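You operate a simulated robot arm through the tools that you are given. There is no shell and no other tool.

The job below is to be done with a simulated robot arm. You get a single attempt, and the scene is never put back.

TASK
Put things in order on the nozzle tester end of the back desk. At the end: the white carton from the nozzle tester end of the back desk is on the green bare board; the silver red-ringed nozzle is on the grey case; the small green nozzle stands where the white carton stood; the blue block from the nozzle tester end of the back desk stands where the small green nozzle stood; whatever was shut is shut again. Leave all else as you found it, and nothing knocked over. Set down upright: white carton.

It is judged by the outcome, as a careful person would: the job done as asked, and still so three seconds after it is handed in. It fails if anything else is knocked over, pushed out of place, dropped, spilled or broken.

THE ROBOT
A 6-joint arm with a two-finger gripper, fixed in place. Base frame: the origin is at the foot of the arm, x ahead of it, y to its left, z up; the work surface is at about z = 0. Readings come in mm, rad, newtons and seconds.
With the tool pointing down near the work surface it reaches from about 180 to 480 mm from the base axis. Its first joint turns from -1.152 to 1.152 rad. Payload 1.76 kg.
Tool frame: the origin (TCP) lies between the finger pads and is the grasp point; the fingertips stand 29 mm ahead of it; z points along the fingers, y is the line along which they close. The gripper opens to 82 mm; its body begins 58 mm behind the TCP.
Orientation is that of the tool frame in the base frame, as [roll, pitch, yaw] about the fixed x, y, z axes, in that order (R = Rz(yaw) Ry(pitch) Rx(roll)). With the fingers straight down and closing along the base's y, the tool's x points along the base's -x, its y along +y and its z along -z.

THE INTERFACE
- The arm moves only by the tool move_arm. Its argument "series" is a list of rows, each an object of numbers (a shift or turn left out is 0, a gripper value left out holds the last): "dx", "dy", "dz": the shift along the tool's x, y, z in units of 150 mm (1.0 is 150 mm); "rx", "ry", "rz": the turn, a rotation vector about the tool's x, y, z in units of 90 degrees (1.0 is 90 degrees); "jaw": the opening, from 0 (shut) to 1 (fully open). In form: [{"dx": .., "dy": .., "dz": .., "rx": .., "ry": .., "rz": .., "jaw": ..}, ...]. A call has 1 to 20 rows; each row is the pose to reach, as a shift and turn from the pose commanded when the call began, along the tool's axes at that moment. A call with a number of a shift or a turn outside -1 to 1 is refused whole. Rows are played at 5 a second. More than 50 mm and 0.15 rad between two rows, or a gripper value outside its range, and nothing of the call is played. Where a pose cannot be reached the arm comes as near as it can. A force on the tool above 40 N (or 10 N above the force at the start of the call, whichever is more), or a blocked arm, ends the call early, and 0.2 s more pass. Each finger travels about 203.5 mm/s and halts on what it meets, pressing with about 34 N; the grip force reading is that of the motor and also rises with nothing between the fingers. The clock runs only during rows and for 0.2 s after the last one: add rows that repeat a pose to give the fingers time. It gives the time, the measured TCP pose, the force on the tool (base axes), the opening and the grip force at its end, in the units of the frame above (readings bear some noise), with the torque about the TCP (base axes, N m) and any sound that the robot's microphone picked up, and new pictures: "pictures" is both (left out), scene, wrist or none.
- Cameras (640 x 400 px; columns grow to the right, rows downward): "scene" is fixed at [43, 322.2, 432.2]; the picture's right is [-0.88, -0.47, 0.00], its down [-0.24, 0.44, -0.86] and it looks along [0.41, -0.76, -0.50] (base axes); focal length 242 px, centre (320, 200). "wrist" rides on the gripper at [79, 4, -89] in the tool frame; the picture's right is [-0.05, 1.00, 0.00], its down [-0.71, -0.04, -0.71] and it looks along [-0.71, -0.04, 0.71] (tool axes); focal length 256 px, centre (320, 200). There is no depth. A picture from a camera that has moved, and an enlarged one, comes with that camera's place and axes in the base frame and with its lens.
- zoom(camera, box): a new picture of the part [left, top, right, bottom] of that camera's present view, enlarged. The clock stands still meanwhile.
- job_done(): hands the job in; it is judged then, once.

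Nothing tells you positions but the pictures and the camera data. Unless the task says otherwise, let go and move clear before handing in.

The tools are called after "Call:" by a JSON object that holds its "method" and its "body". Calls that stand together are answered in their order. move_arm: Moves the arm, as the interface text tells. Its arguments: {"type":"object","properties":{"series":{"type":"array","items":{"type":"object","properties":{"dx":{"type":"number"},"dy":{"type":"number"},"dz":{"type":"number"},"rx":{"type":"number"},"ry":{"type":"number"},"rz":{"type":"number"},"jaw":{"type":"number"}}}},"pictures":{"type":"string","enum":["both","scene","wrist","none"]}},"required":["series"]} The other tools are called the same way: zoom (camera, box) takes an enlarged picture of a part of a camera's view; job_done () hands the job in.

At the start:

```text
time: 0.0
ee_pos: [258.2, -145.7, 311.2]
orientation: [-3.14, 0.001, 3.141]
wrist_force: [-0.5, -0.2, -0.1]
ft_torque: [0.02, -0.03, -0.04]
grip_width: 82.0
finger_force: 0.0
```

scene: 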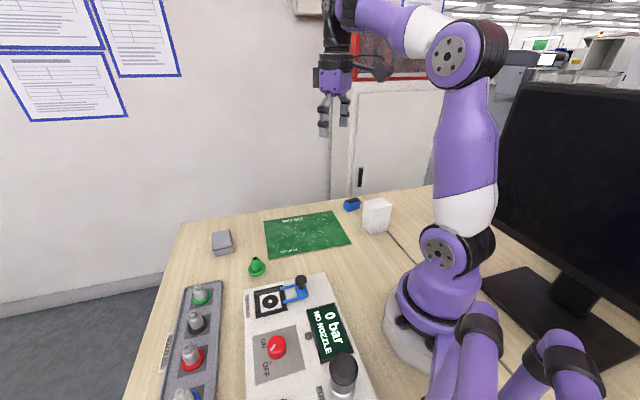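
wrist: 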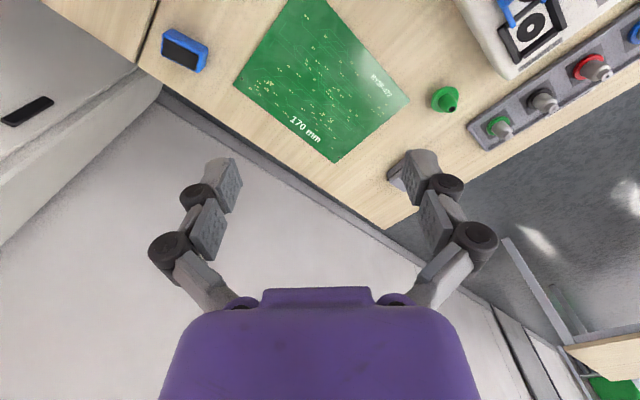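

I see a desk with a grey case, green bare board, small green nozzle, white carton, blue block, a nozzle tester and a rack of ringed nozzles. I'll zoom in on the pictures first to locate everything.

Call:
{"method": "zoom", "body": {"camera": "scene", "box": [200, 180, 420, 317]}}

Call:
{"method": "zoom", "body": {"camera": "scene", "box": [140, 260, 380, 400]}}

Call:
{"method": "zoom", "body": {"camera": "wrist", "box": [360, 0, 640, 175]}}

Call:
{"method": "zoom", "body": {"camera": "wrist", "box": [100, 0, 420, 200]}}

```text
2.91 times, centred on (310, 248) of scene
camera zoom: at [43.0, 322.2, 432.2], right [-0.88, -0.47, 0.0], down [-0.24, 0.44, -0.86], along [0.41, -0.76, -0.5], focal length 704 px, centre (349, 59)
```

zoom: 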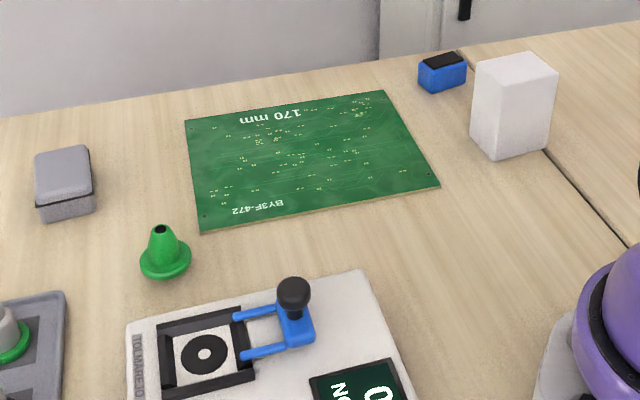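

```text
2.67 times, centred on (260, 330) of scene
camera zoom: at [43.0, 322.2, 432.2], right [-0.88, -0.47, 0.0], down [-0.24, 0.44, -0.86], along [0.41, -0.76, -0.5], focal length 646 px, centre (480, -147)
```

zoom: 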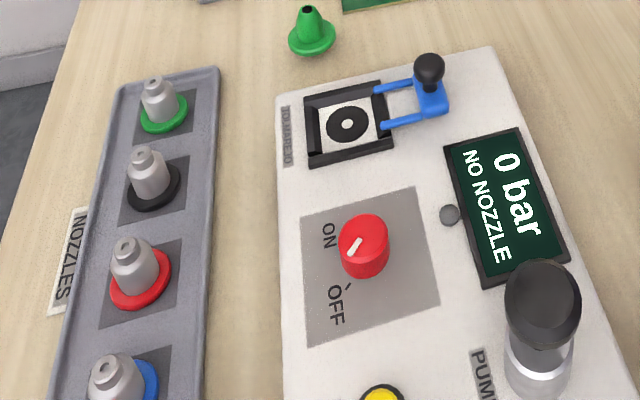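

```text
2.29 times, centred on (500, 88) of wrist
camera zoom: at [179.9, -140.0, 400.8], right [0.05, 1.0, 0.0], down [0.71, -0.04, 0.71], along [0.71, -0.04, -0.71], focal length 585 px, centre (-91, 457)
```

zoom: 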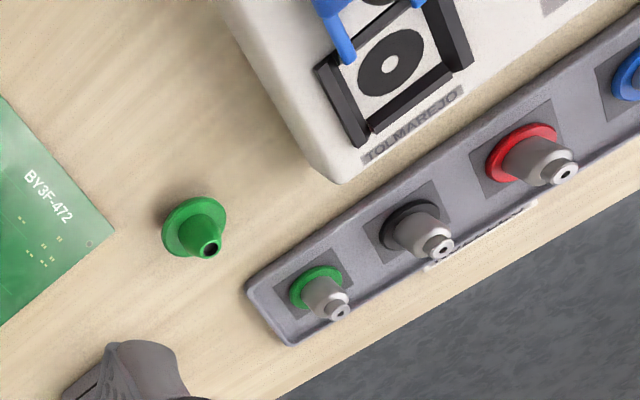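

```text
2.00 times, centred on (260, 100) of wrist
camera zoom: at [179.9, -140.0, 400.8], right [0.05, 1.0, 0.0], down [0.71, -0.04, 0.71], along [0.71, -0.04, -0.71], focal length 512 px, centre (440, 400)
```

zoom: 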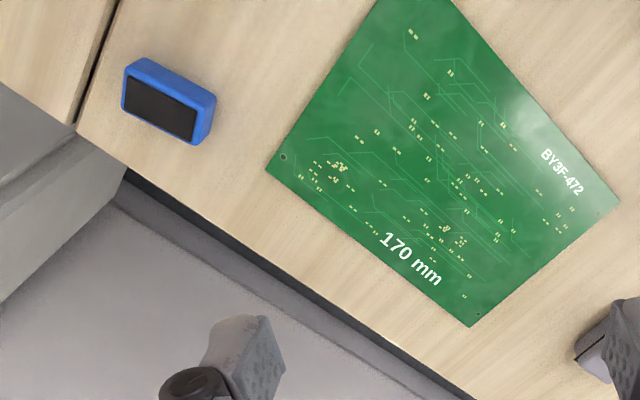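

The carton is at about (175,-263), the blue block near (272,-328), the green nozzle near (362,38), the board centre near (345,-148), the red-ringed nozzle near (322,236) and the grey case out near (510,3). I'll move above the carton for a closer look at it and the blue block.

Call:
{"method": "move_arm", "body": {"series": [{"dx": 0.068, "dy": -0.0975, "dz": 0.01, "rz": 0.078}, {"dx": 0.137, "dy": -0.195, "dz": 0.02, "rz": 0.155}, {"dx": 0.205, "dy": -0.2925, "dz": 0.03, "rz": 0.233}, {"dx": 0.273, "dy": -0.39, "dz": 0.04, "rz": 0.311}, {"dx": 0.342, "dy": -0.4875, "dz": 0.05, "rz": 0.389}, {"dx": 0.41, "dy": -0.585, "dz": 0.06, "rz": 0.466}, {"dx": 0.479, "dy": -0.6825, "dz": 0.07, "rz": 0.544}, {"dx": 0.547, "dy": -0.78, "dz": 0.073, "rz": 0.622}, {"dx": 0.547, "dy": -0.78, "dz": 0.073, "rz": 0.622}]}}

```text
time: 2.0
ee_pos: [176.7, -262.2, 300.0]
orientation: [3.14, 0.001, 2.163]
wrist_force: [0.5, 0.0, 0.3]
ft_torque: [0.02, -0.04, 0.0]
grip_width: 82.0
finger_force: 0.0
camera wrist: at [136.1, -193.4, 389.8], right [0.86, 0.51, 0.0], down [0.36, -0.61, 0.71], along [0.36, -0.61, -0.71], focal length 256 px, centre (320, 200)
```

scene: 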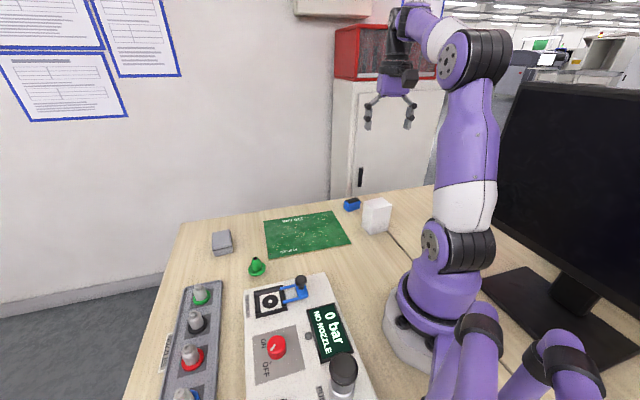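
wrist: 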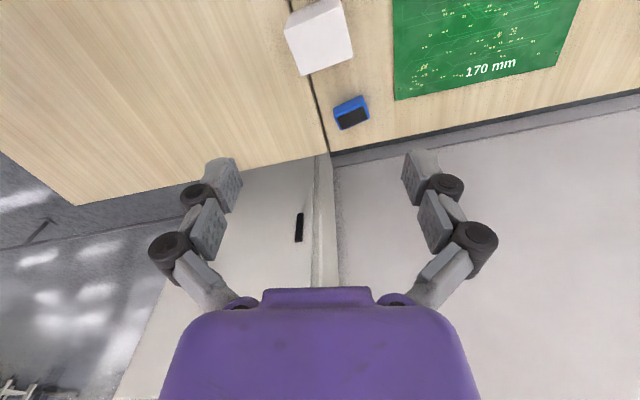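

The carton and blue block are now below the gripper in the wrist view. I'll zoom in to measure them.

Call:
{"method": "zoom", "body": {"camera": "wrist", "box": [260, 0, 420, 140]}}

Call:
{"method": "zoom", "body": {"camera": "scene", "box": [330, 185, 410, 240]}}

```text
2.86 times, centred on (340, 70) of wrist
camera zoom: at [136.1, -193.4, 389.8], right [0.86, 0.51, 0.0], down [0.36, -0.61, 0.71], along [0.36, -0.61, -0.71], focal length 731 px, centre (263, 571)
```

zoom: 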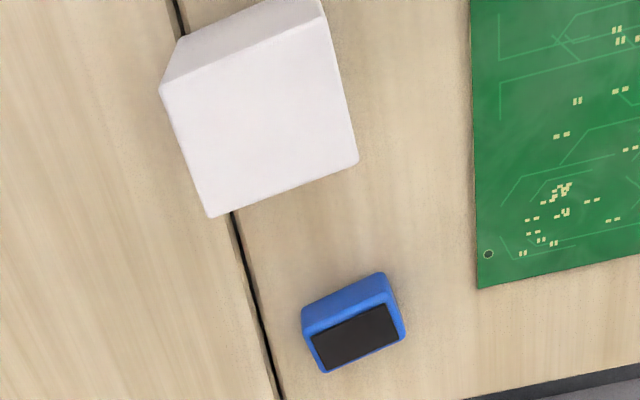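

```text
7.27 times, centred on (370, 212) of scene
camera zoom: at [43.0, 322.2, 432.2], right [-0.88, -0.47, 0.0], down [-0.24, 0.44, -0.86], along [0.41, -0.76, -0.5], focal length 1761 px, centre (-44, 109)
```

zoom: 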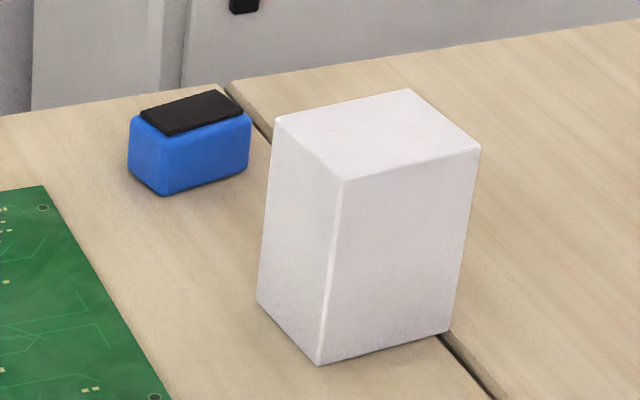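

The carton measures about 60×46×90 mm, centred near (173,-256) with its long axis at about 50°, and the blue block is at about (273,-327). I'll line the fingers up with the carton's long axis and come down to z≈200 to check.

Call:
{"method": "move_arm", "body": {"series": [{"dx": 0.016, "dy": 0.002, "dz": 0.222, "rz": -0.061}, {"dx": 0.032, "dy": 0.004, "dz": 0.444, "rz": -0.122}, {"dx": 0.0477, "dy": 0.0055, "dz": 0.667, "rz": -0.183}, {"dx": 0.0477, "dy": 0.0055, "dz": 0.667, "rz": -0.183}]}}

```text
time: 3.0
ee_pos: [172.9, -256.3, 199.4]
orientation: [-3.141, 0.001, 2.453]
wrist_force: [-0.9, 0.4, -0.8]
ft_torque: [0.01, 0.02, -0.01]
grip_width: 81.9
finger_force: 0.1
camera wrist: at [115.0, -202.1, 289.3], right [0.68, 0.74, 0.0], down [0.52, -0.48, 0.71], along [0.52, -0.48, -0.71], focal length 256 px, centre (320, 200)
```

scene: 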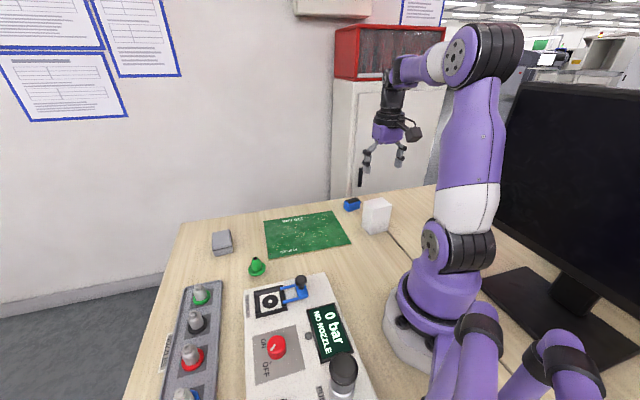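
wrist: 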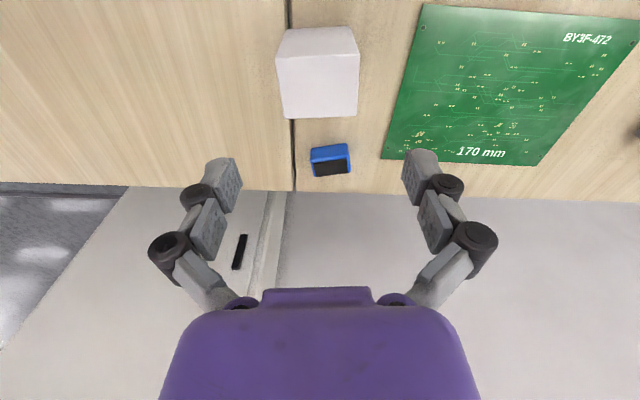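

The carton sits between the fingers in the wrist view. I'll zoom for a finer check before descending.

Call:
{"method": "zoom", "body": {"camera": "wrist", "box": [260, 10, 388, 130]}}

Call:
{"method": "zoom", "body": {"camera": "wrist", "box": [370, 0, 640, 170]}}

```text
3.33 times, centred on (324, 70) of wrist
camera zoom: at [115.0, -202.1, 289.3], right [0.68, 0.74, 0.0], down [0.52, -0.48, 0.71], along [0.52, -0.48, -0.71], focal length 853 px, centre (307, 633)
```

zoom: 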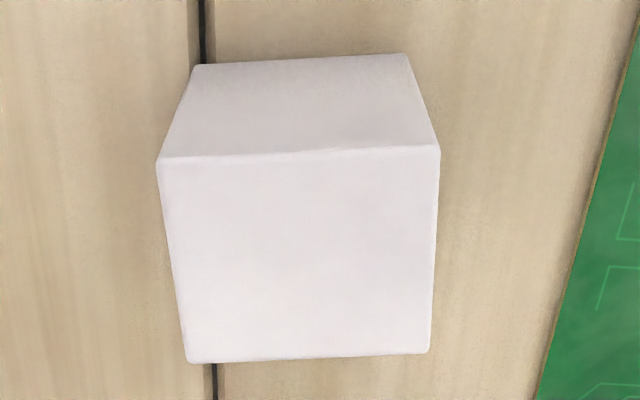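

```text
2.35 times, centred on (505, 85) of wrist
camera zoom: at [115.0, -202.1, 289.3], right [0.68, 0.74, 0.0], down [0.52, -0.48, 0.71], along [0.52, -0.48, -0.71], focal length 602 px, centre (-115, 471)
```

zoom: 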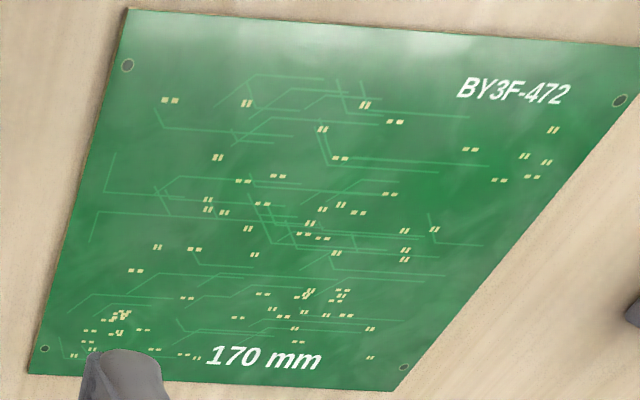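

The carton's centre and axis match the gripper to within about 1 mm. I'll descend with the fingers open around it.

Call:
{"method": "move_arm", "body": {"series": [{"dz": 0.2, "jaw": 1}, {"dz": 0.4, "jaw": 1}, {"dz": 0.6, "jaw": 1}, {"dz": 0.8, "jaw": 1}, {"dz": 0.96, "jaw": 1}, {"dz": 0.96, "jaw": 1}]}}

```text
time: 4.4
ee_pos: [174.1, -255.9, 54.4]
orientation: [-3.14, 0.003, 2.453]
wrist_force: [0.4, -0.4, -0.3]
ft_torque: [0.04, -0.01, 0.02]
grip_width: 81.8
finger_force: 0.1
camera wrist: at [115.6, -201.4, 145.1], right [0.68, 0.74, 0.0], down [0.52, -0.48, 0.71], along [0.52, -0.48, -0.71], focal length 256 px, centre (320, 200)
```

scene: 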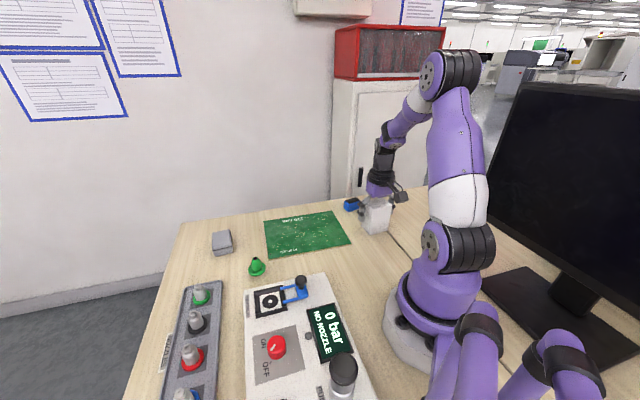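
wrist: 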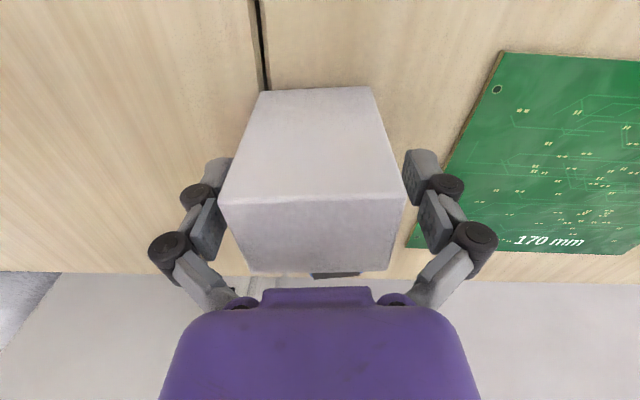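

The carton is between the fingers with clearance on both sides. I'll close on it.

Call:
{"method": "move_arm", "body": {"series": [{"jaw": 0.8}, {"jaw": 0.66}, {"jaw": 0.6}, {"jaw": 0.6}, {"jaw": 0.6}], "pictures": "wrist"}}

```text
time: 5.6
ee_pos: [173.3, -255.9, 56.4]
orientation: [-3.138, 0.002, 2.453]
wrist_force: [-2.4, 1.1, 11.0]
ft_torque: [0.05, 0.09, 0.05]
grip_width: 61.1
finger_force: 33.9
camera wrist: at [115.6, -201.6, 145.6], right [0.68, 0.74, 0.0], down [0.52, -0.48, 0.71], along [0.52, -0.48, -0.71], focal length 256 px, centre (320, 200)
```

wrist: 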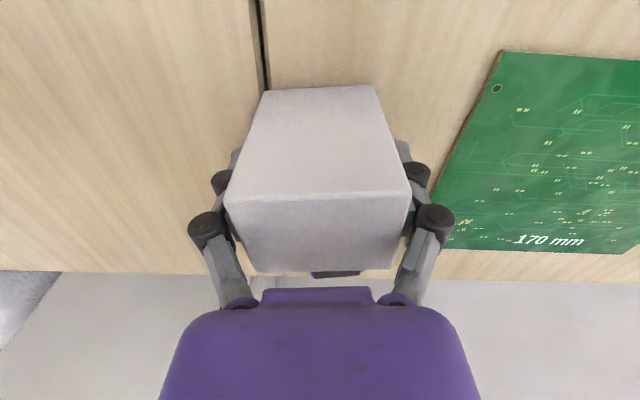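

The carton is held at 61 mm grip width. I'll lift straight up.

Call:
{"method": "move_arm", "body": {"series": [{"dz": -0.1}, {"dz": -0.25}, {"dz": -0.45}, {"dz": -0.65}, {"dz": -0.8}, {"dz": -0.8}]}}

```text
time: 7.0
ee_pos: [173.0, -256.2, 176.8]
orientation: [-3.14, 0.003, 2.451]
wrist_force: [-0.1, -0.6, -1.5]
ft_torque: [0.0, 0.01, 0.0]
grip_width: 61.4
finger_force: 34.3
camera wrist: at [115.1, -201.3, 265.8], right [0.68, 0.74, 0.0], down [0.52, -0.48, 0.71], along [0.52, -0.48, -0.71], focal length 256 px, centre (320, 200)
```

scene: 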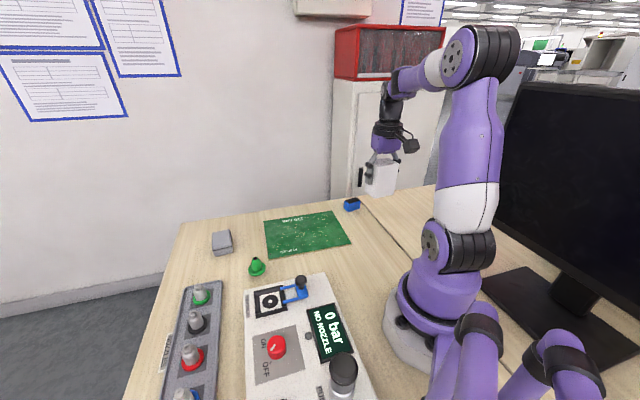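
wrist: 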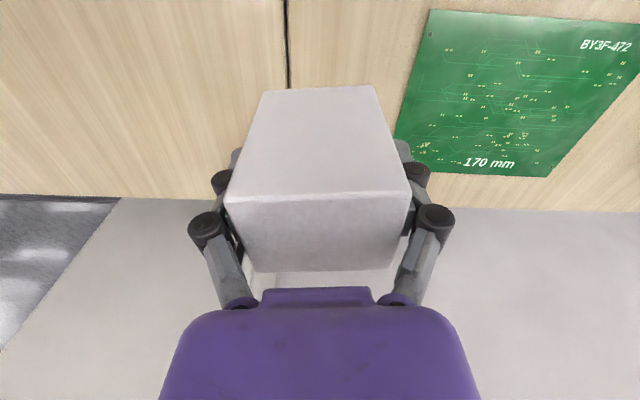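

The carton is lifted cleanly. I'll carry it over to above the board centre near (343,-146).

Call:
{"method": "move_arm", "body": {"series": [{"dx": -0.041, "dy": 0.129}, {"dx": -0.082, "dy": 0.258}, {"dx": -0.122, "dy": 0.386}, {"dx": -0.163, "dy": 0.515}, {"dx": -0.204, "dy": 0.643}, {"dx": -0.204, "dy": 0.643}], "pictures": "none"}}

Call:
{"method": "move_arm", "body": {"series": [{"dx": -0.041, "dy": 0.129}, {"dx": -0.082, "dy": 0.258}, {"dx": -0.122, "dy": 0.386}, {"dx": -0.163, "dy": 0.515}, {"dx": -0.204, "dy": 0.643}, {"dx": -0.204, "dy": 0.643}]}}

```text
time: 8.4
ee_pos: [258.2, -200.5, 176.2]
orientation: [-3.139, 0.002, 2.454]
wrist_force: [0.5, 0.1, -1.5]
ft_torque: [0.01, 0.01, -0.02]
grip_width: 61.1
finger_force: 33.6
```

```text
time: 9.8
ee_pos: [344.8, -145.4, 175.6]
orientation: [-3.14, -0.001, 2.451]
wrist_force: [-0.5, -0.4, -1.4]
ft_torque: [-0.01, 0.01, 0.01]
grip_width: 61.3
finger_force: 34.1
camera wrist: at [285.7, -90.9, 265.2], right [0.68, 0.74, 0.0], down [0.52, -0.48, 0.71], along [0.52, -0.48, -0.71], focal length 256 px, centre (320, 200)
```

scene: 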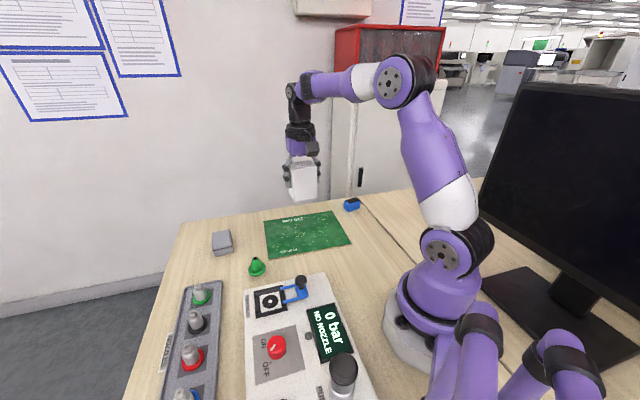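
wrist: 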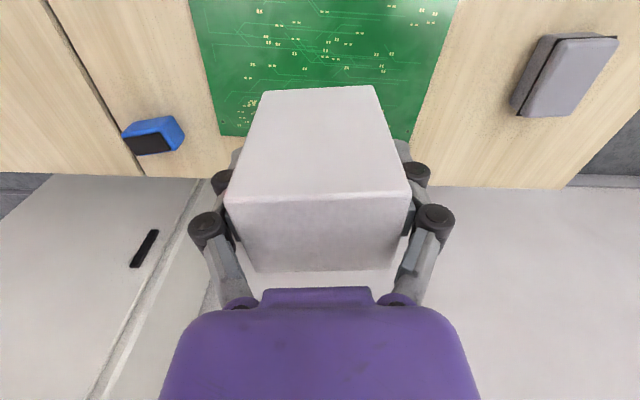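

The carton is over the board centre. I'll lower it to just above the board, then ease it down.

Call:
{"method": "move_arm", "body": {"series": [{"dz": 0.15}, {"dz": 0.3}, {"dz": 0.45}, {"dz": 0.6}, {"dz": 0.7}, {"dz": 0.747}, {"dz": 0.747}]}}

```text
time: 11.4
ee_pos: [343.6, -145.5, 62.6]
orientation: [-3.14, 0.0, 2.45]
wrist_force: [-0.4, 0.1, -0.9]
ft_torque: [-0.02, 0.0, 0.04]
grip_width: 61.0
finger_force: 34.3
camera wrist: at [285.4, -91.4, 153.5], right [0.68, 0.74, 0.0], down [0.52, -0.48, 0.71], along [0.52, -0.48, -0.71], focal length 256 px, centre (320, 200)
```

scene: 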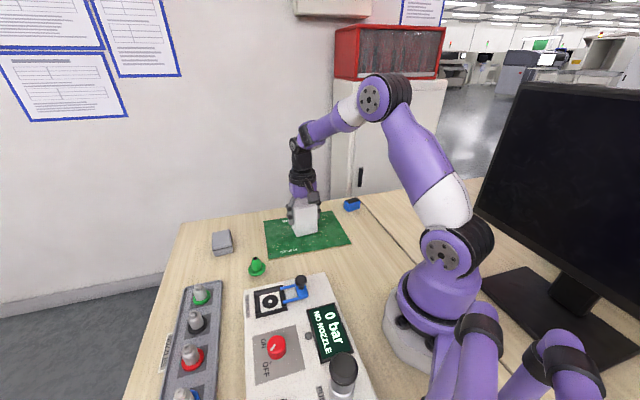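
wrist: 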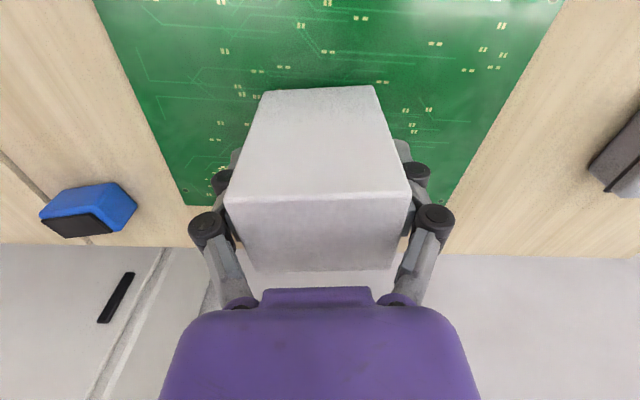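

The carton is a few mm above the board. I'll lower it 1 mm at a time and watch the force.

Call:
{"method": "move_arm", "body": {"series": [{"dz": 0.007}, {"dz": 0.014}, {"dz": 0.014}], "pictures": "none"}}

Call:
{"method": "move_arm", "body": {"series": [{"dz": 0.007}, {"dz": 0.01}, {"dz": 0.01}], "pictures": "scene"}}

```text
time: 12.2
ee_pos: [343.3, -145.5, 62.8]
orientation: [-3.139, 0.002, 2.453]
wrist_force: [0.1, 0.1, -1.1]
ft_torque: [-0.04, -0.01, 0.0]
grip_width: 61.3
finger_force: 34.6
```

```text
time: 13.0
ee_pos: [343.7, -147.2, 60.0]
orientation: [-3.139, 0.003, 2.452]
wrist_force: [0.2, -0.4, -1.6]
ft_torque: [0.0, 0.0, 0.02]
grip_width: 61.1
finger_force: 33.9
```

scene: 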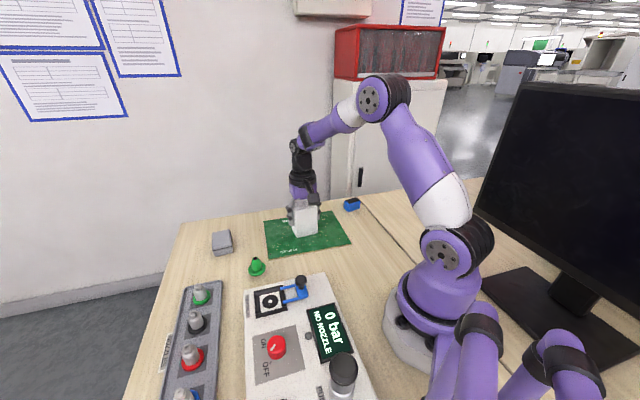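

No contact yet, so I'll keep lowering in small steps.

Call:
{"method": "move_arm", "body": {"series": [{"dz": 0.007}, {"dz": 0.01}, {"dz": 0.01}], "pictures": "none"}}

Call:
{"method": "move_arm", "body": {"series": [{"dz": 0.007}, {"dz": 0.007}], "pictures": "none"}}

```text
time: 13.8
ee_pos: [343.0, -146.7, 59.4]
orientation: [-3.14, 0.004, 2.451]
wrist_force: [-7.4, 2.5, 24.8]
ft_torque: [0.05, 0.24, 0.0]
grip_width: 61.4
finger_force: 33.9
```

```text
time: 14.4
ee_pos: [343.6, -146.2, 58.9]
orientation: [3.141, 0.004, 2.451]
wrist_force: [-2.1, -1.2, 25.4]
ft_torque: [-0.07, 0.03, 0.04]
grip_width: 61.4
finger_force: 34.0
```

The carton is in firm contact with the board. I'll relax slightly and open the fingers.

Call:
{"method": "move_arm", "body": {"series": [{"dz": -0.005}, {"dz": -0.008}, {"dz": -0.008, "jaw": 0.8}, {"dz": -0.008, "jaw": 0.95}, {"dz": -0.008, "jaw": 1.0}, {"dz": -0.008, "jaw": 1.0}]}}

```text
time: 15.8
ee_pos: [344.2, -145.7, 59.2]
orientation: [-3.139, 0.001, 2.452]
wrist_force: [0.3, -0.3, -1.0]
ft_torque: [-0.01, -0.01, -0.01]
grip_width: 81.6
finger_force: 0.1
camera wrist: at [285.4, -91.4, 148.7], right [0.68, 0.74, 0.0], down [0.52, -0.48, 0.71], along [0.52, -0.48, -0.71], focal length 256 px, centre (320, 200)
```

scene: 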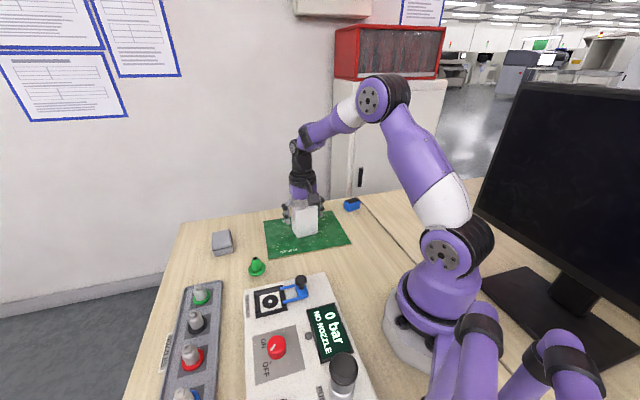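
wrist: 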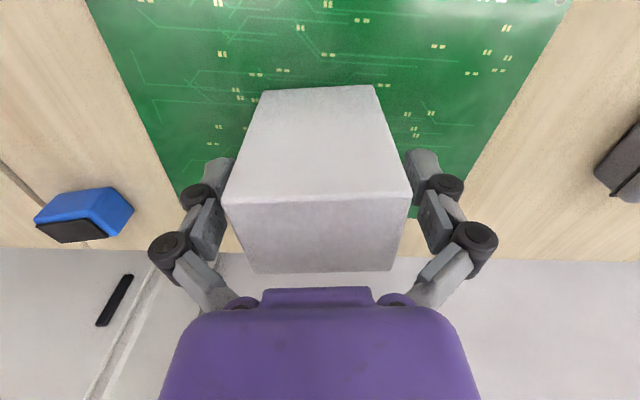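

The carton is released and standing on the board. I'll rise straight up clear of it.

Call:
{"method": "move_arm", "body": {"series": [{"dz": -0.15}, {"dz": -0.35}, {"dz": -0.6}, {"dz": -0.85}, {"dz": -1.0}, {"dz": -1.0}]}}

```text
time: 17.2
ee_pos: [342.0, -147.9, 210.1]
orientation: [-3.139, 0.002, 2.452]
wrist_force: [0.6, 0.2, -0.2]
ft_torque: [0.02, -0.01, -0.05]
grip_width: 82.2
finger_force: 0.0
camera wrist: at [284.4, -92.3, 299.5], right [0.68, 0.74, 0.0], down [0.52, -0.48, 0.71], along [0.52, -0.48, -0.71], focal length 256 px, centre (320, 200)
```

scene: 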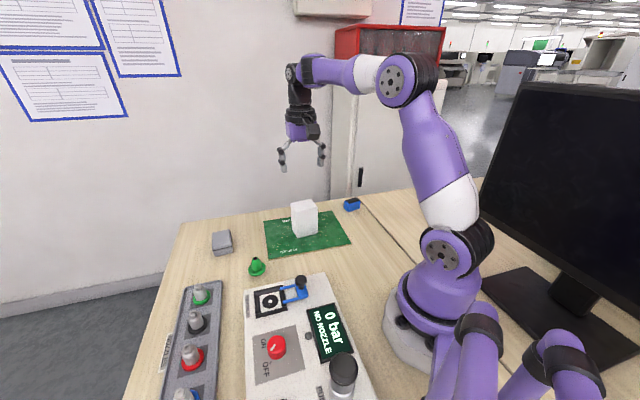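
wrist: 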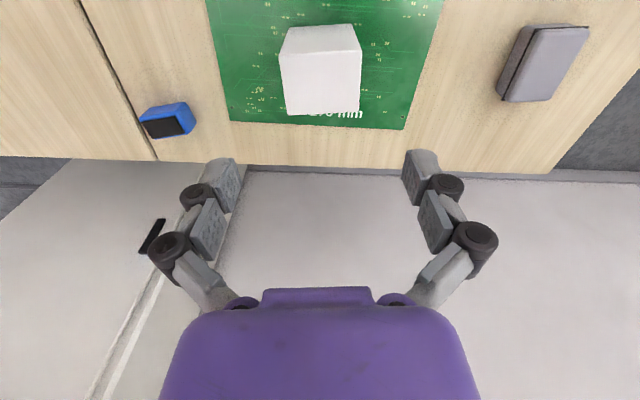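

The carton stands upright on the board. Next I'll move above the small green nozzle near (361,40).

Call:
{"method": "move_arm", "body": {"series": [{"dx": 0.07, "dy": 0.103}, {"dx": 0.14, "dy": 0.206}, {"dx": 0.21, "dy": 0.309}, {"dx": 0.28, "dy": 0.412}, {"dx": 0.35, "dy": 0.515}], "pictures": "none"}}

Call:
{"method": "move_arm", "body": {"series": [{"dx": 0.07, "dy": 0.103}, {"dx": 0.14, "dy": 0.206}, {"dx": 0.21, "dy": 0.309}, {"dx": 0.28, "dy": 0.412}, {"dx": 0.35, "dy": 0.515}, {"dx": 0.35, "dy": 0.515}]}}

```text
time: 18.4
ee_pos: [351.3, -52.3, 208.9]
orientation: [-3.141, 0.003, 2.453]
wrist_force: [0.5, 0.7, -0.5]
ft_torque: [0.01, 0.0, 0.01]
grip_width: 82.2
finger_force: 0.0
```

```text
time: 19.8
ee_pos: [361.0, 41.2, 209.4]
orientation: [-3.139, 0.001, 2.453]
wrist_force: [1.1, -0.8, -0.4]
ft_torque: [0.03, 0.0, 0.01]
grip_width: 82.1
finger_force: 0.0
camera wrist: at [302.9, 94.9, 298.6], right [0.68, 0.74, 0.0], down [0.52, -0.48, 0.71], along [0.52, -0.48, -0.71], focal length 256 px, centre (320, 200)
```

scene: 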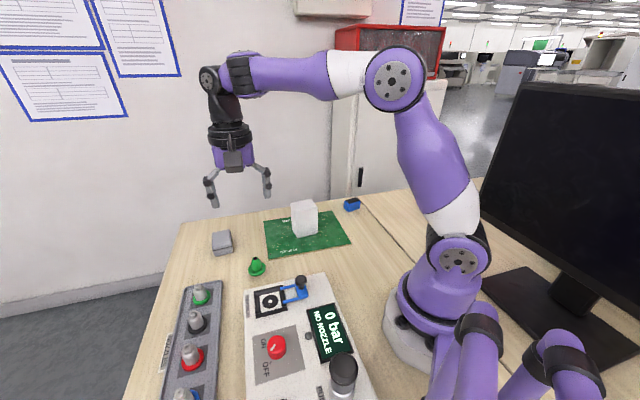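
wrist: 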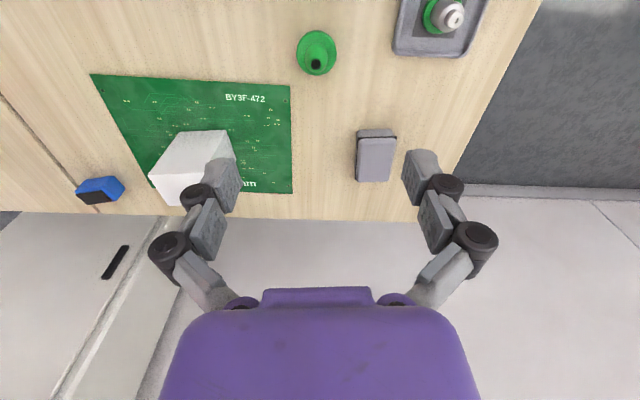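

Now the green nozzle, grey case and end of the rack are all visible below. I'll zoom in to measure them.

Call:
{"method": "zoom", "body": {"camera": "wrist", "box": [280, 10, 360, 90]}}

Call:
{"method": "zoom", "body": {"camera": "wrist", "box": [320, 100, 430, 200]}}

Call:
{"method": "zoom", "body": {"camera": "wrist", "box": [380, 0, 500, 75]}}

Call:
{"method": "zoom", "body": {"camera": "scene", "box": [205, 220, 275, 285]}}

```text
5.00 times, centred on (320, 50) of wrist
camera zoom: at [302.9, 94.9, 298.6], right [0.68, 0.74, 0.0], down [0.52, -0.48, 0.71], along [0.52, -0.48, -0.71], focal length 1280 px, centre (320, 950)
```

zoom: 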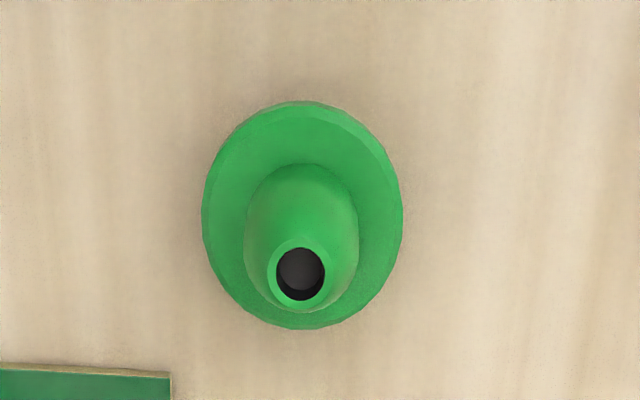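

```text
4.00 times, centred on (375, 150) of wrist
camera zoom: at [302.9, 94.9, 298.6], right [0.68, 0.74, 0.0], down [0.52, -0.48, 0.71], along [0.52, -0.48, -0.71], focal length 1024 px, centre (100, 400)
```

zoom: 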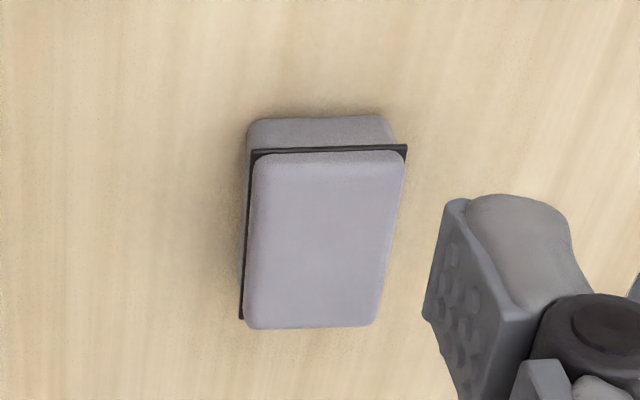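

```text
5.33 times, centred on (440, 38) of wrist
camera zoom: at [302.9, 94.9, 298.6], right [0.68, 0.74, 0.0], down [0.52, -0.48, 0.71], along [0.52, -0.48, -0.71], focal length 1365 px, centre (-320, 1067)
```

zoom: 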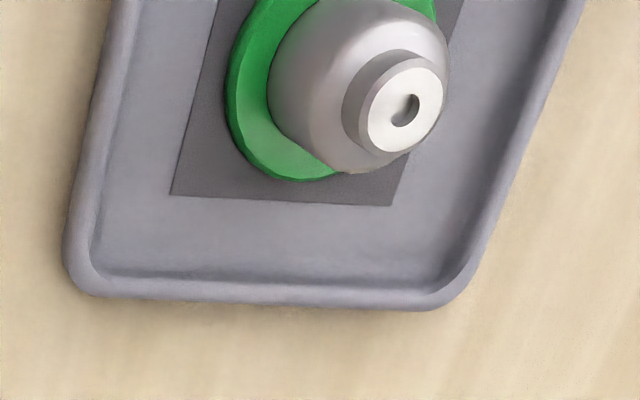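

```text
6.15 times, centred on (240, 252) of scene
camera zoom: at [43.0, 322.2, 432.2], right [-0.88, -0.47, 0.0], down [-0.24, 0.44, -0.86], along [0.41, -0.76, -0.5], focal length 1490 px, centre (812, -123)
```

zoom: 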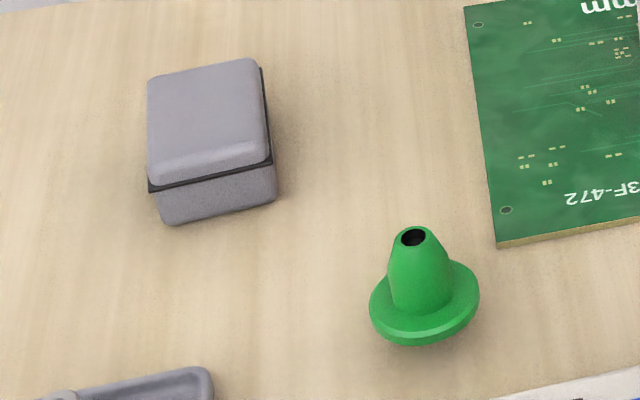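

The views agree on the board and rack corner, but they suggest the green nozzle's flange sits higher than the desk. I'll zoom closer on it to check.

Call:
{"method": "zoom", "body": {"camera": "scene", "box": [242, 252, 274, 280]}}

Call:
{"method": "zoom", "body": {"camera": "wrist", "box": [296, 26, 340, 82]}}

Call:
{"method": "zoom", "body": {"camera": "scene", "box": [205, 225, 240, 260]}}

Call:
{"method": "zoom", "body": {"camera": "scene", "box": [160, 275, 230, 400]}}

```text
14.29 times, centred on (258, 266) of scene
camera zoom: at [43.0, 322.2, 432.2], right [-0.88, -0.47, 0.0], down [-0.24, 0.44, -0.86], along [0.41, -0.76, -0.5], focal length 3460 px, centre (1206, -743)
```

zoom: 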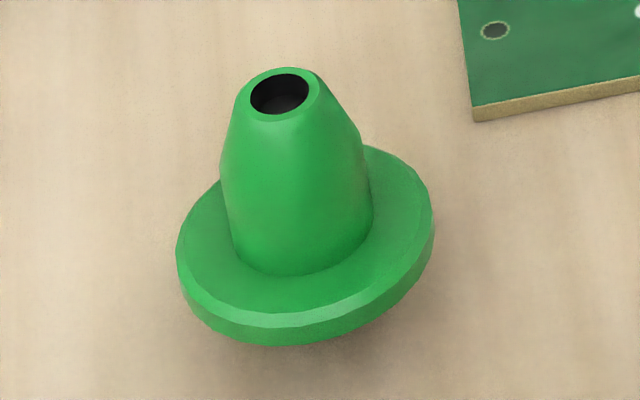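

```text
7.14 times, centred on (318, 54) of wrist
camera zoom: at [302.9, 94.9, 298.6], right [0.68, 0.74, 0.0], down [0.52, -0.48, 0.71], along [0.52, -0.48, -0.71], focal length 1828 px, centre (334, 1243)
```

zoom: 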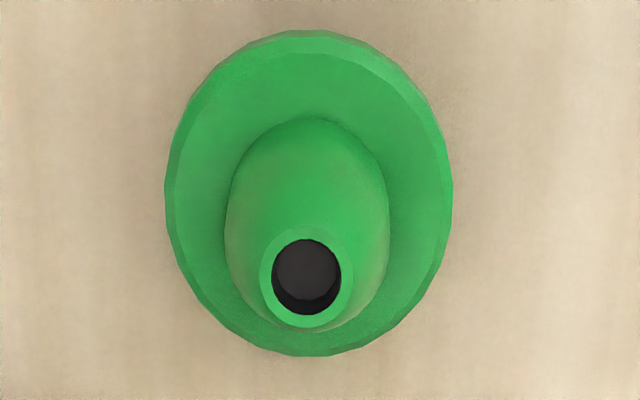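

```text
11.43 times, centred on (222, 242) of scene
camera zoom: at [43.0, 322.2, 432.2], right [-0.88, -0.47, 0.0], down [-0.24, 0.44, -0.86], along [0.41, -0.76, -0.5], focal length 2768 px, centre (1434, -286)
```

zoom: 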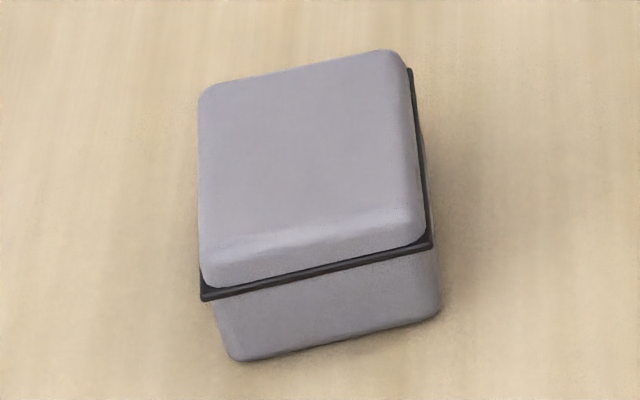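

```text
3.20 times, centred on (195, 338) of scene
camera zoom: at [43.0, 322.2, 432.2], right [-0.88, -0.47, 0.0], down [-0.24, 0.44, -0.86], along [0.41, -0.76, -0.5], focal length 775 px, centre (720, -240)
```

zoom: 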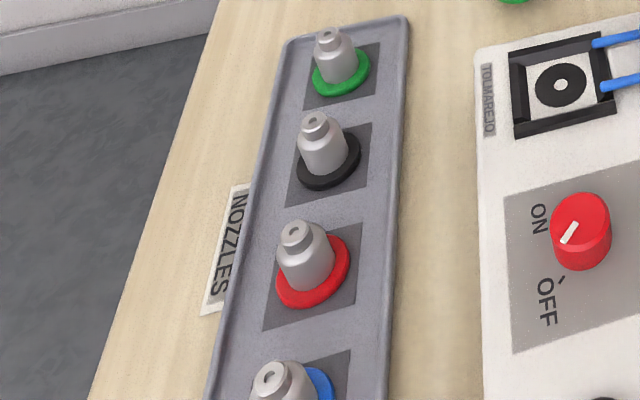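

The green nozzle's axis is near (357.5,40), with its flange a little above the desk and its top at about 44 mm. I'll centre over it, narrow the jaw and come lower for a better look.

Call:
{"method": "move_arm", "body": {"series": [{"dx": 0.0143, "dy": -0.016, "dz": 0.16, "jaw": 0.8}, {"dx": 0.0143, "dy": -0.016, "dz": 0.33, "jaw": 0.65}, {"dx": 0.0143, "dy": -0.016, "dz": 0.5, "jaw": 0.62}, {"dx": 0.0143, "dy": -0.016, "dz": 0.667, "jaw": 0.62}, {"dx": 0.0143, "dy": -0.016, "dz": 0.667, "jaw": 0.62}]}}

Call:
{"method": "zoom", "body": {"camera": "wrist", "box": [230, 40, 410, 180]}}

```text
time: 21.0
ee_pos: [356.9, 40.0, 109.7]
orientation: [-3.14, 0.002, 2.451]
wrist_force: [0.1, -0.4, -0.2]
ft_torque: [0.03, -0.02, 0.03]
grip_width: 50.5
finger_force: 0.1
camera wrist: at [299.5, 94.4, 198.0], right [0.68, 0.74, 0.0], down [0.52, -0.48, 0.71], along [0.52, -0.48, -0.71], focal length 256 px, centre (320, 200)
```

scene: 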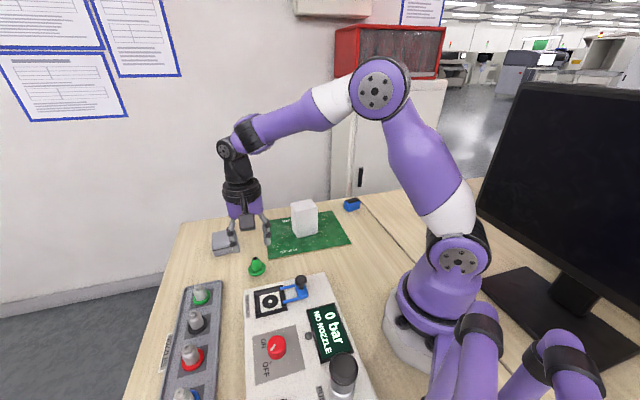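
wrist: 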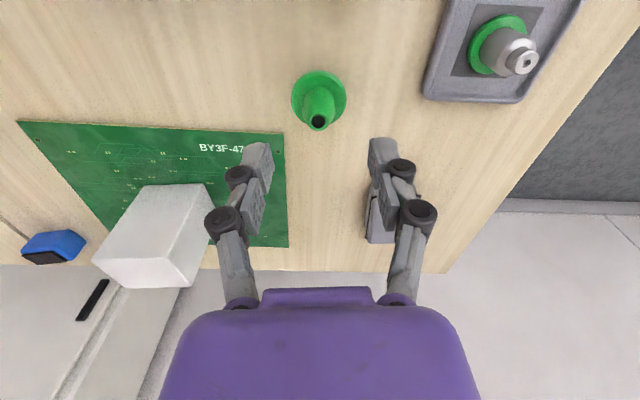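

```text
2.86 times, centred on (320, 110) of wrist
camera zoom: at [299.5, 94.4, 198.0], right [0.68, 0.74, 0.0], down [0.52, -0.48, 0.71], along [0.52, -0.48, -0.71], focal length 731 px, centre (320, 457)
```

zoom: 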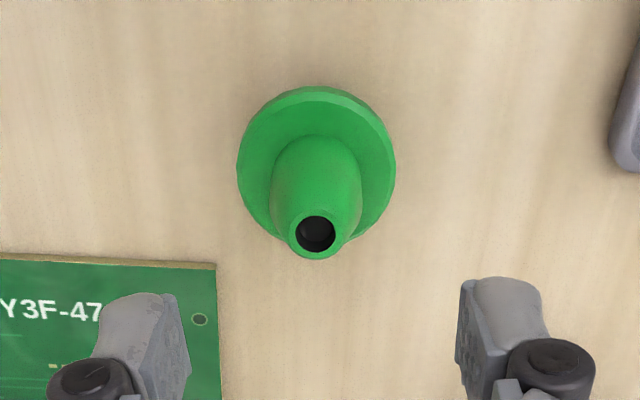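

The nozzle is well centred between the fingers: axis near (357.4,40.2), flange at z≈13, top at about 48. I'll lower the fingertips to just above the flange.

Call:
{"method": "move_arm", "body": {"series": [{"dz": 0.12}, {"dz": 0.24}, {"dz": 0.34}, {"dz": 0.398}, {"dz": 0.398}]}}

Call:
{"method": "zoom", "body": {"camera": "wrist", "box": [220, 90, 420, 230]}}

Call:
{"method": "zoom", "body": {"camera": "scene", "box": [210, 200, 310, 290]}}

```text
time: 22.2
ee_pos: [357.1, 39.2, 48.3]
orientation: [-3.139, 0.001, 2.451]
wrist_force: [0.1, -0.1, -0.5]
ft_torque: [0.04, -0.02, -0.04]
grip_width: 50.9
finger_force: 0.1
camera wrist: at [299.8, 94.0, 138.6], right [0.68, 0.74, 0.0], down [0.52, -0.48, 0.71], along [0.52, -0.48, -0.71], focal length 256 px, centre (320, 200)
```

scene: 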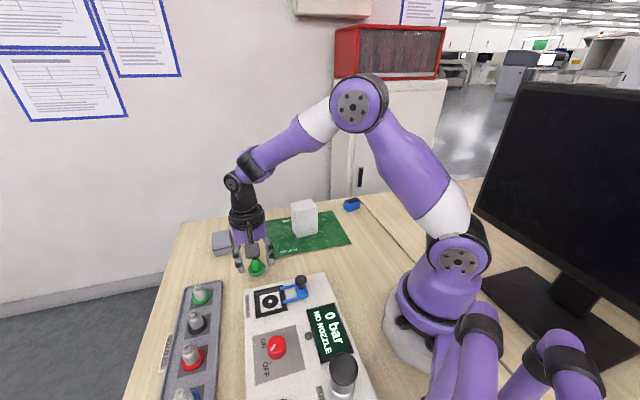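
wrist: 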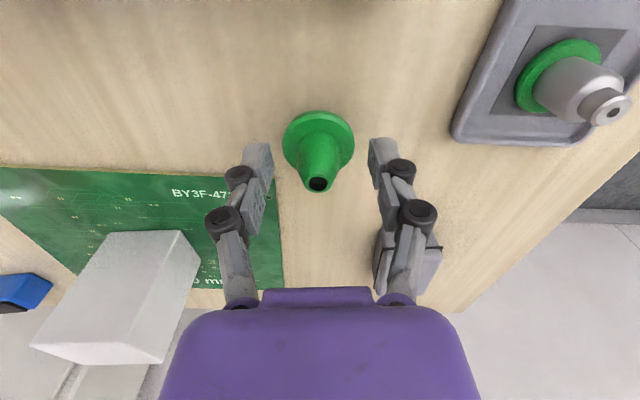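

```text
2.86 times, centred on (320, 160) of wrist
camera zoom: at [299.8, 94.0, 138.6], right [0.68, 0.74, 0.0], down [0.52, -0.48, 0.71], along [0.52, -0.48, -0.71], focal length 731 px, centre (320, 314)
```

zoom: 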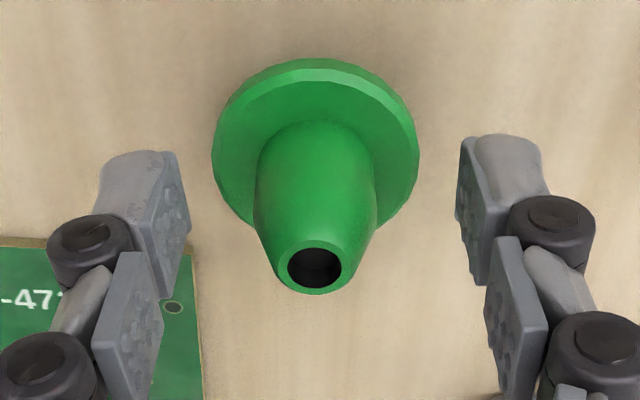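

```text
4.44 times, centred on (260, 245) of scene
camera zoom: at [43.0, 322.2, 432.2], right [-0.88, -0.47, 0.0], down [-0.24, 0.44, -0.86], along [0.41, -0.76, -0.5], focal length 1076 px, centre (587, 0)
```

zoom: 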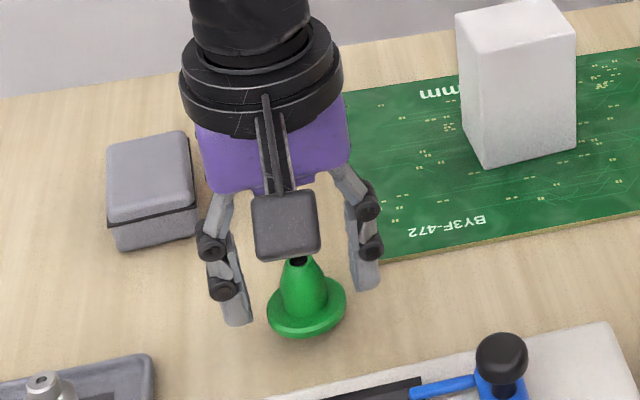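

The fingertips sit just above the flange on either side of the body. I'll close on it.

Call:
{"method": "move_arm", "body": {"series": [{"jaw": 0.5}, {"jaw": 0.4}, {"jaw": 0.3}, {"jaw": 0.2}, {"jaw": 0.15}, {"jaw": 0.15}, {"jaw": 0.15}]}}

Call:
{"method": "zoom", "body": {"camera": "wrist", "box": [220, 90, 420, 230]}}

Call:
{"method": "zoom", "body": {"camera": "scene", "box": [210, 200, 310, 290]}}

```text
time: 23.8
ee_pos: [358.0, 39.4, 50.0]
orientation: [3.141, 0.002, 2.453]
wrist_force: [0.6, 0.0, 1.4]
ft_torque: [0.0, -0.04, -0.03]
grip_width: 20.3
finger_force: 33.9
camera wrist: at [299.8, 94.0, 138.8], right [0.68, 0.74, 0.0], down [0.52, -0.48, 0.71], along [0.52, -0.48, -0.71], focal length 256 px, centre (320, 200)
```

scene: 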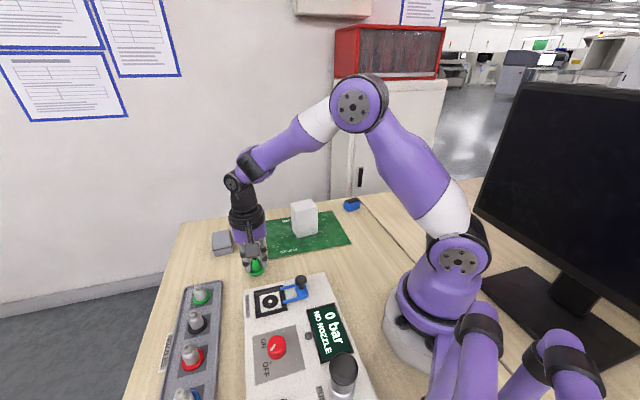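
wrist: 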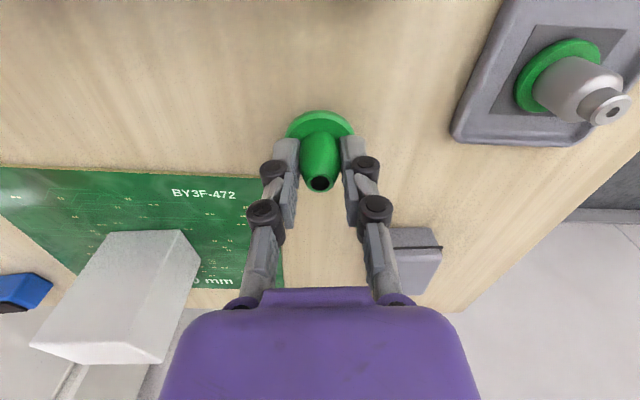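

```text
2.86 times, centred on (320, 160) of wrist
camera zoom: at [299.8, 94.0, 138.8], right [0.68, 0.74, 0.0], down [0.52, -0.48, 0.71], along [0.52, -0.48, -0.71], focal length 731 px, centre (320, 314)
```

zoom: 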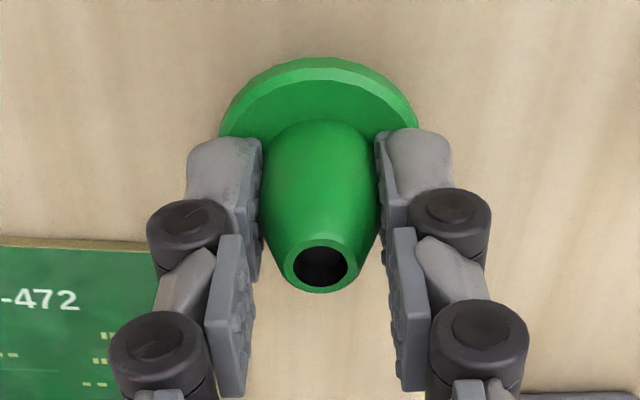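

```text
4.44 times, centred on (260, 245) of scene
camera zoom: at [43.0, 322.2, 432.2], right [-0.88, -0.47, 0.0], down [-0.24, 0.44, -0.86], along [0.41, -0.76, -0.5], focal length 1076 px, centre (587, 0)
```

zoom: 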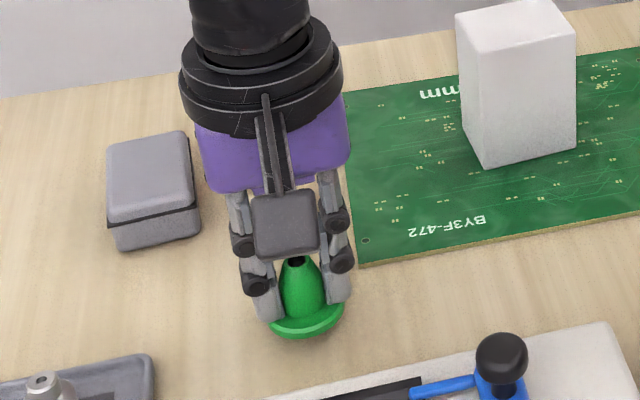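

The body is gripped at 20 mm width. I'll lift and check that it comes up cleanly.

Call:
{"method": "move_arm", "body": {"series": [{"dz": -0.07}, {"dz": -0.14}, {"dz": -0.3}, {"dz": -0.5}, {"dz": -0.7}, {"dz": -0.85}, {"dz": -1.0}, {"dz": -1.0}]}}

Call:
{"method": "zoom", "body": {"camera": "scene", "box": [190, 130, 300, 230]}}

Call:
{"method": "zoom", "body": {"camera": "wrist", "box": [220, 90, 420, 230]}}

```text
time: 25.6
ee_pos: [359.2, 40.6, 199.8]
orientation: [-3.14, 0.002, 2.453]
wrist_force: [-0.1, -0.2, -0.1]
ft_torque: [0.01, -0.01, -0.03]
grip_width: 20.4
finger_force: 34.4
camera wrist: at [299.6, 94.7, 288.6], right [0.68, 0.74, 0.0], down [0.52, -0.48, 0.71], along [0.52, -0.48, -0.71], focal length 256 px, centre (320, 200)
```

scene: 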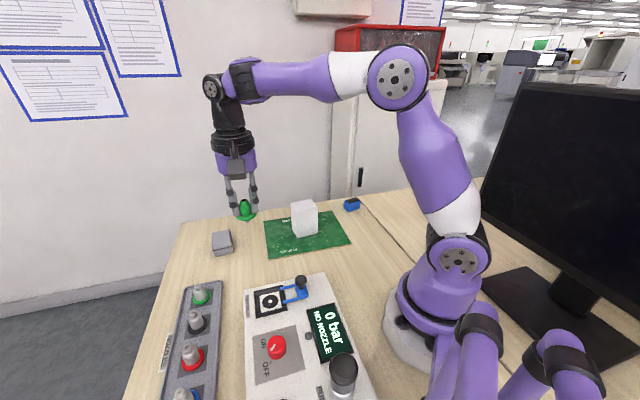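
wrist: 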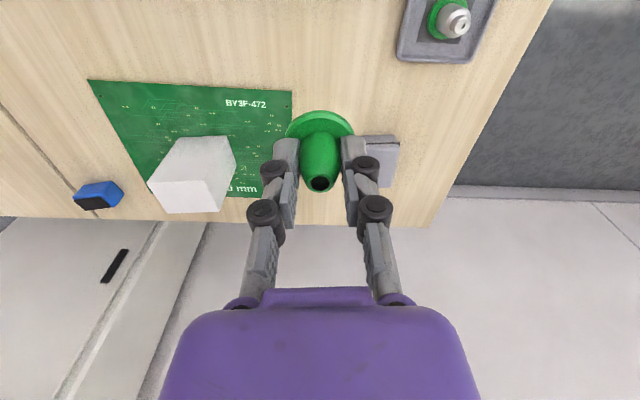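

```text
4.00 times, centred on (245, 180) of scene
camera zoom: at [43.0, 322.2, 432.2], right [-0.88, -0.47, 0.0], down [-0.24, 0.44, -0.86], along [0.41, -0.76, -0.5], focal length 969 px, centre (620, 280)
```

zoom: 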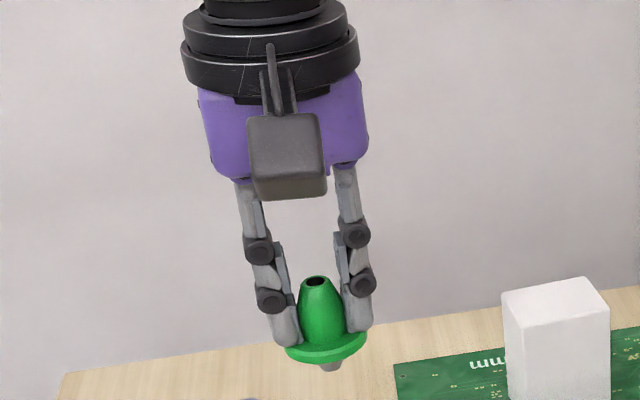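

```text
2.86 times, centred on (320, 160) of wrist
camera zoom: at [299.6, 94.7, 288.6], right [0.68, 0.74, 0.0], down [0.52, -0.48, 0.71], along [0.52, -0.48, -0.71], focal length 731 px, centre (320, 314)
```

zoom: 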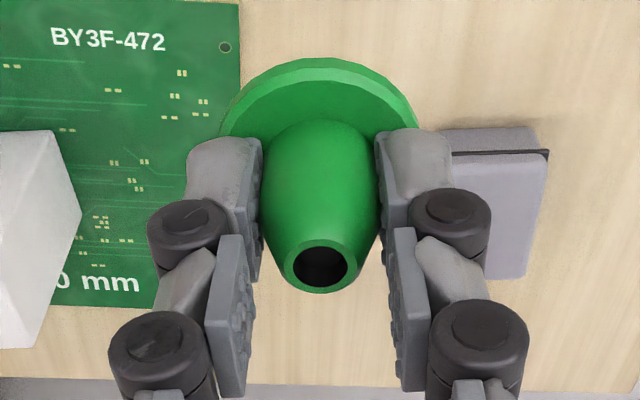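

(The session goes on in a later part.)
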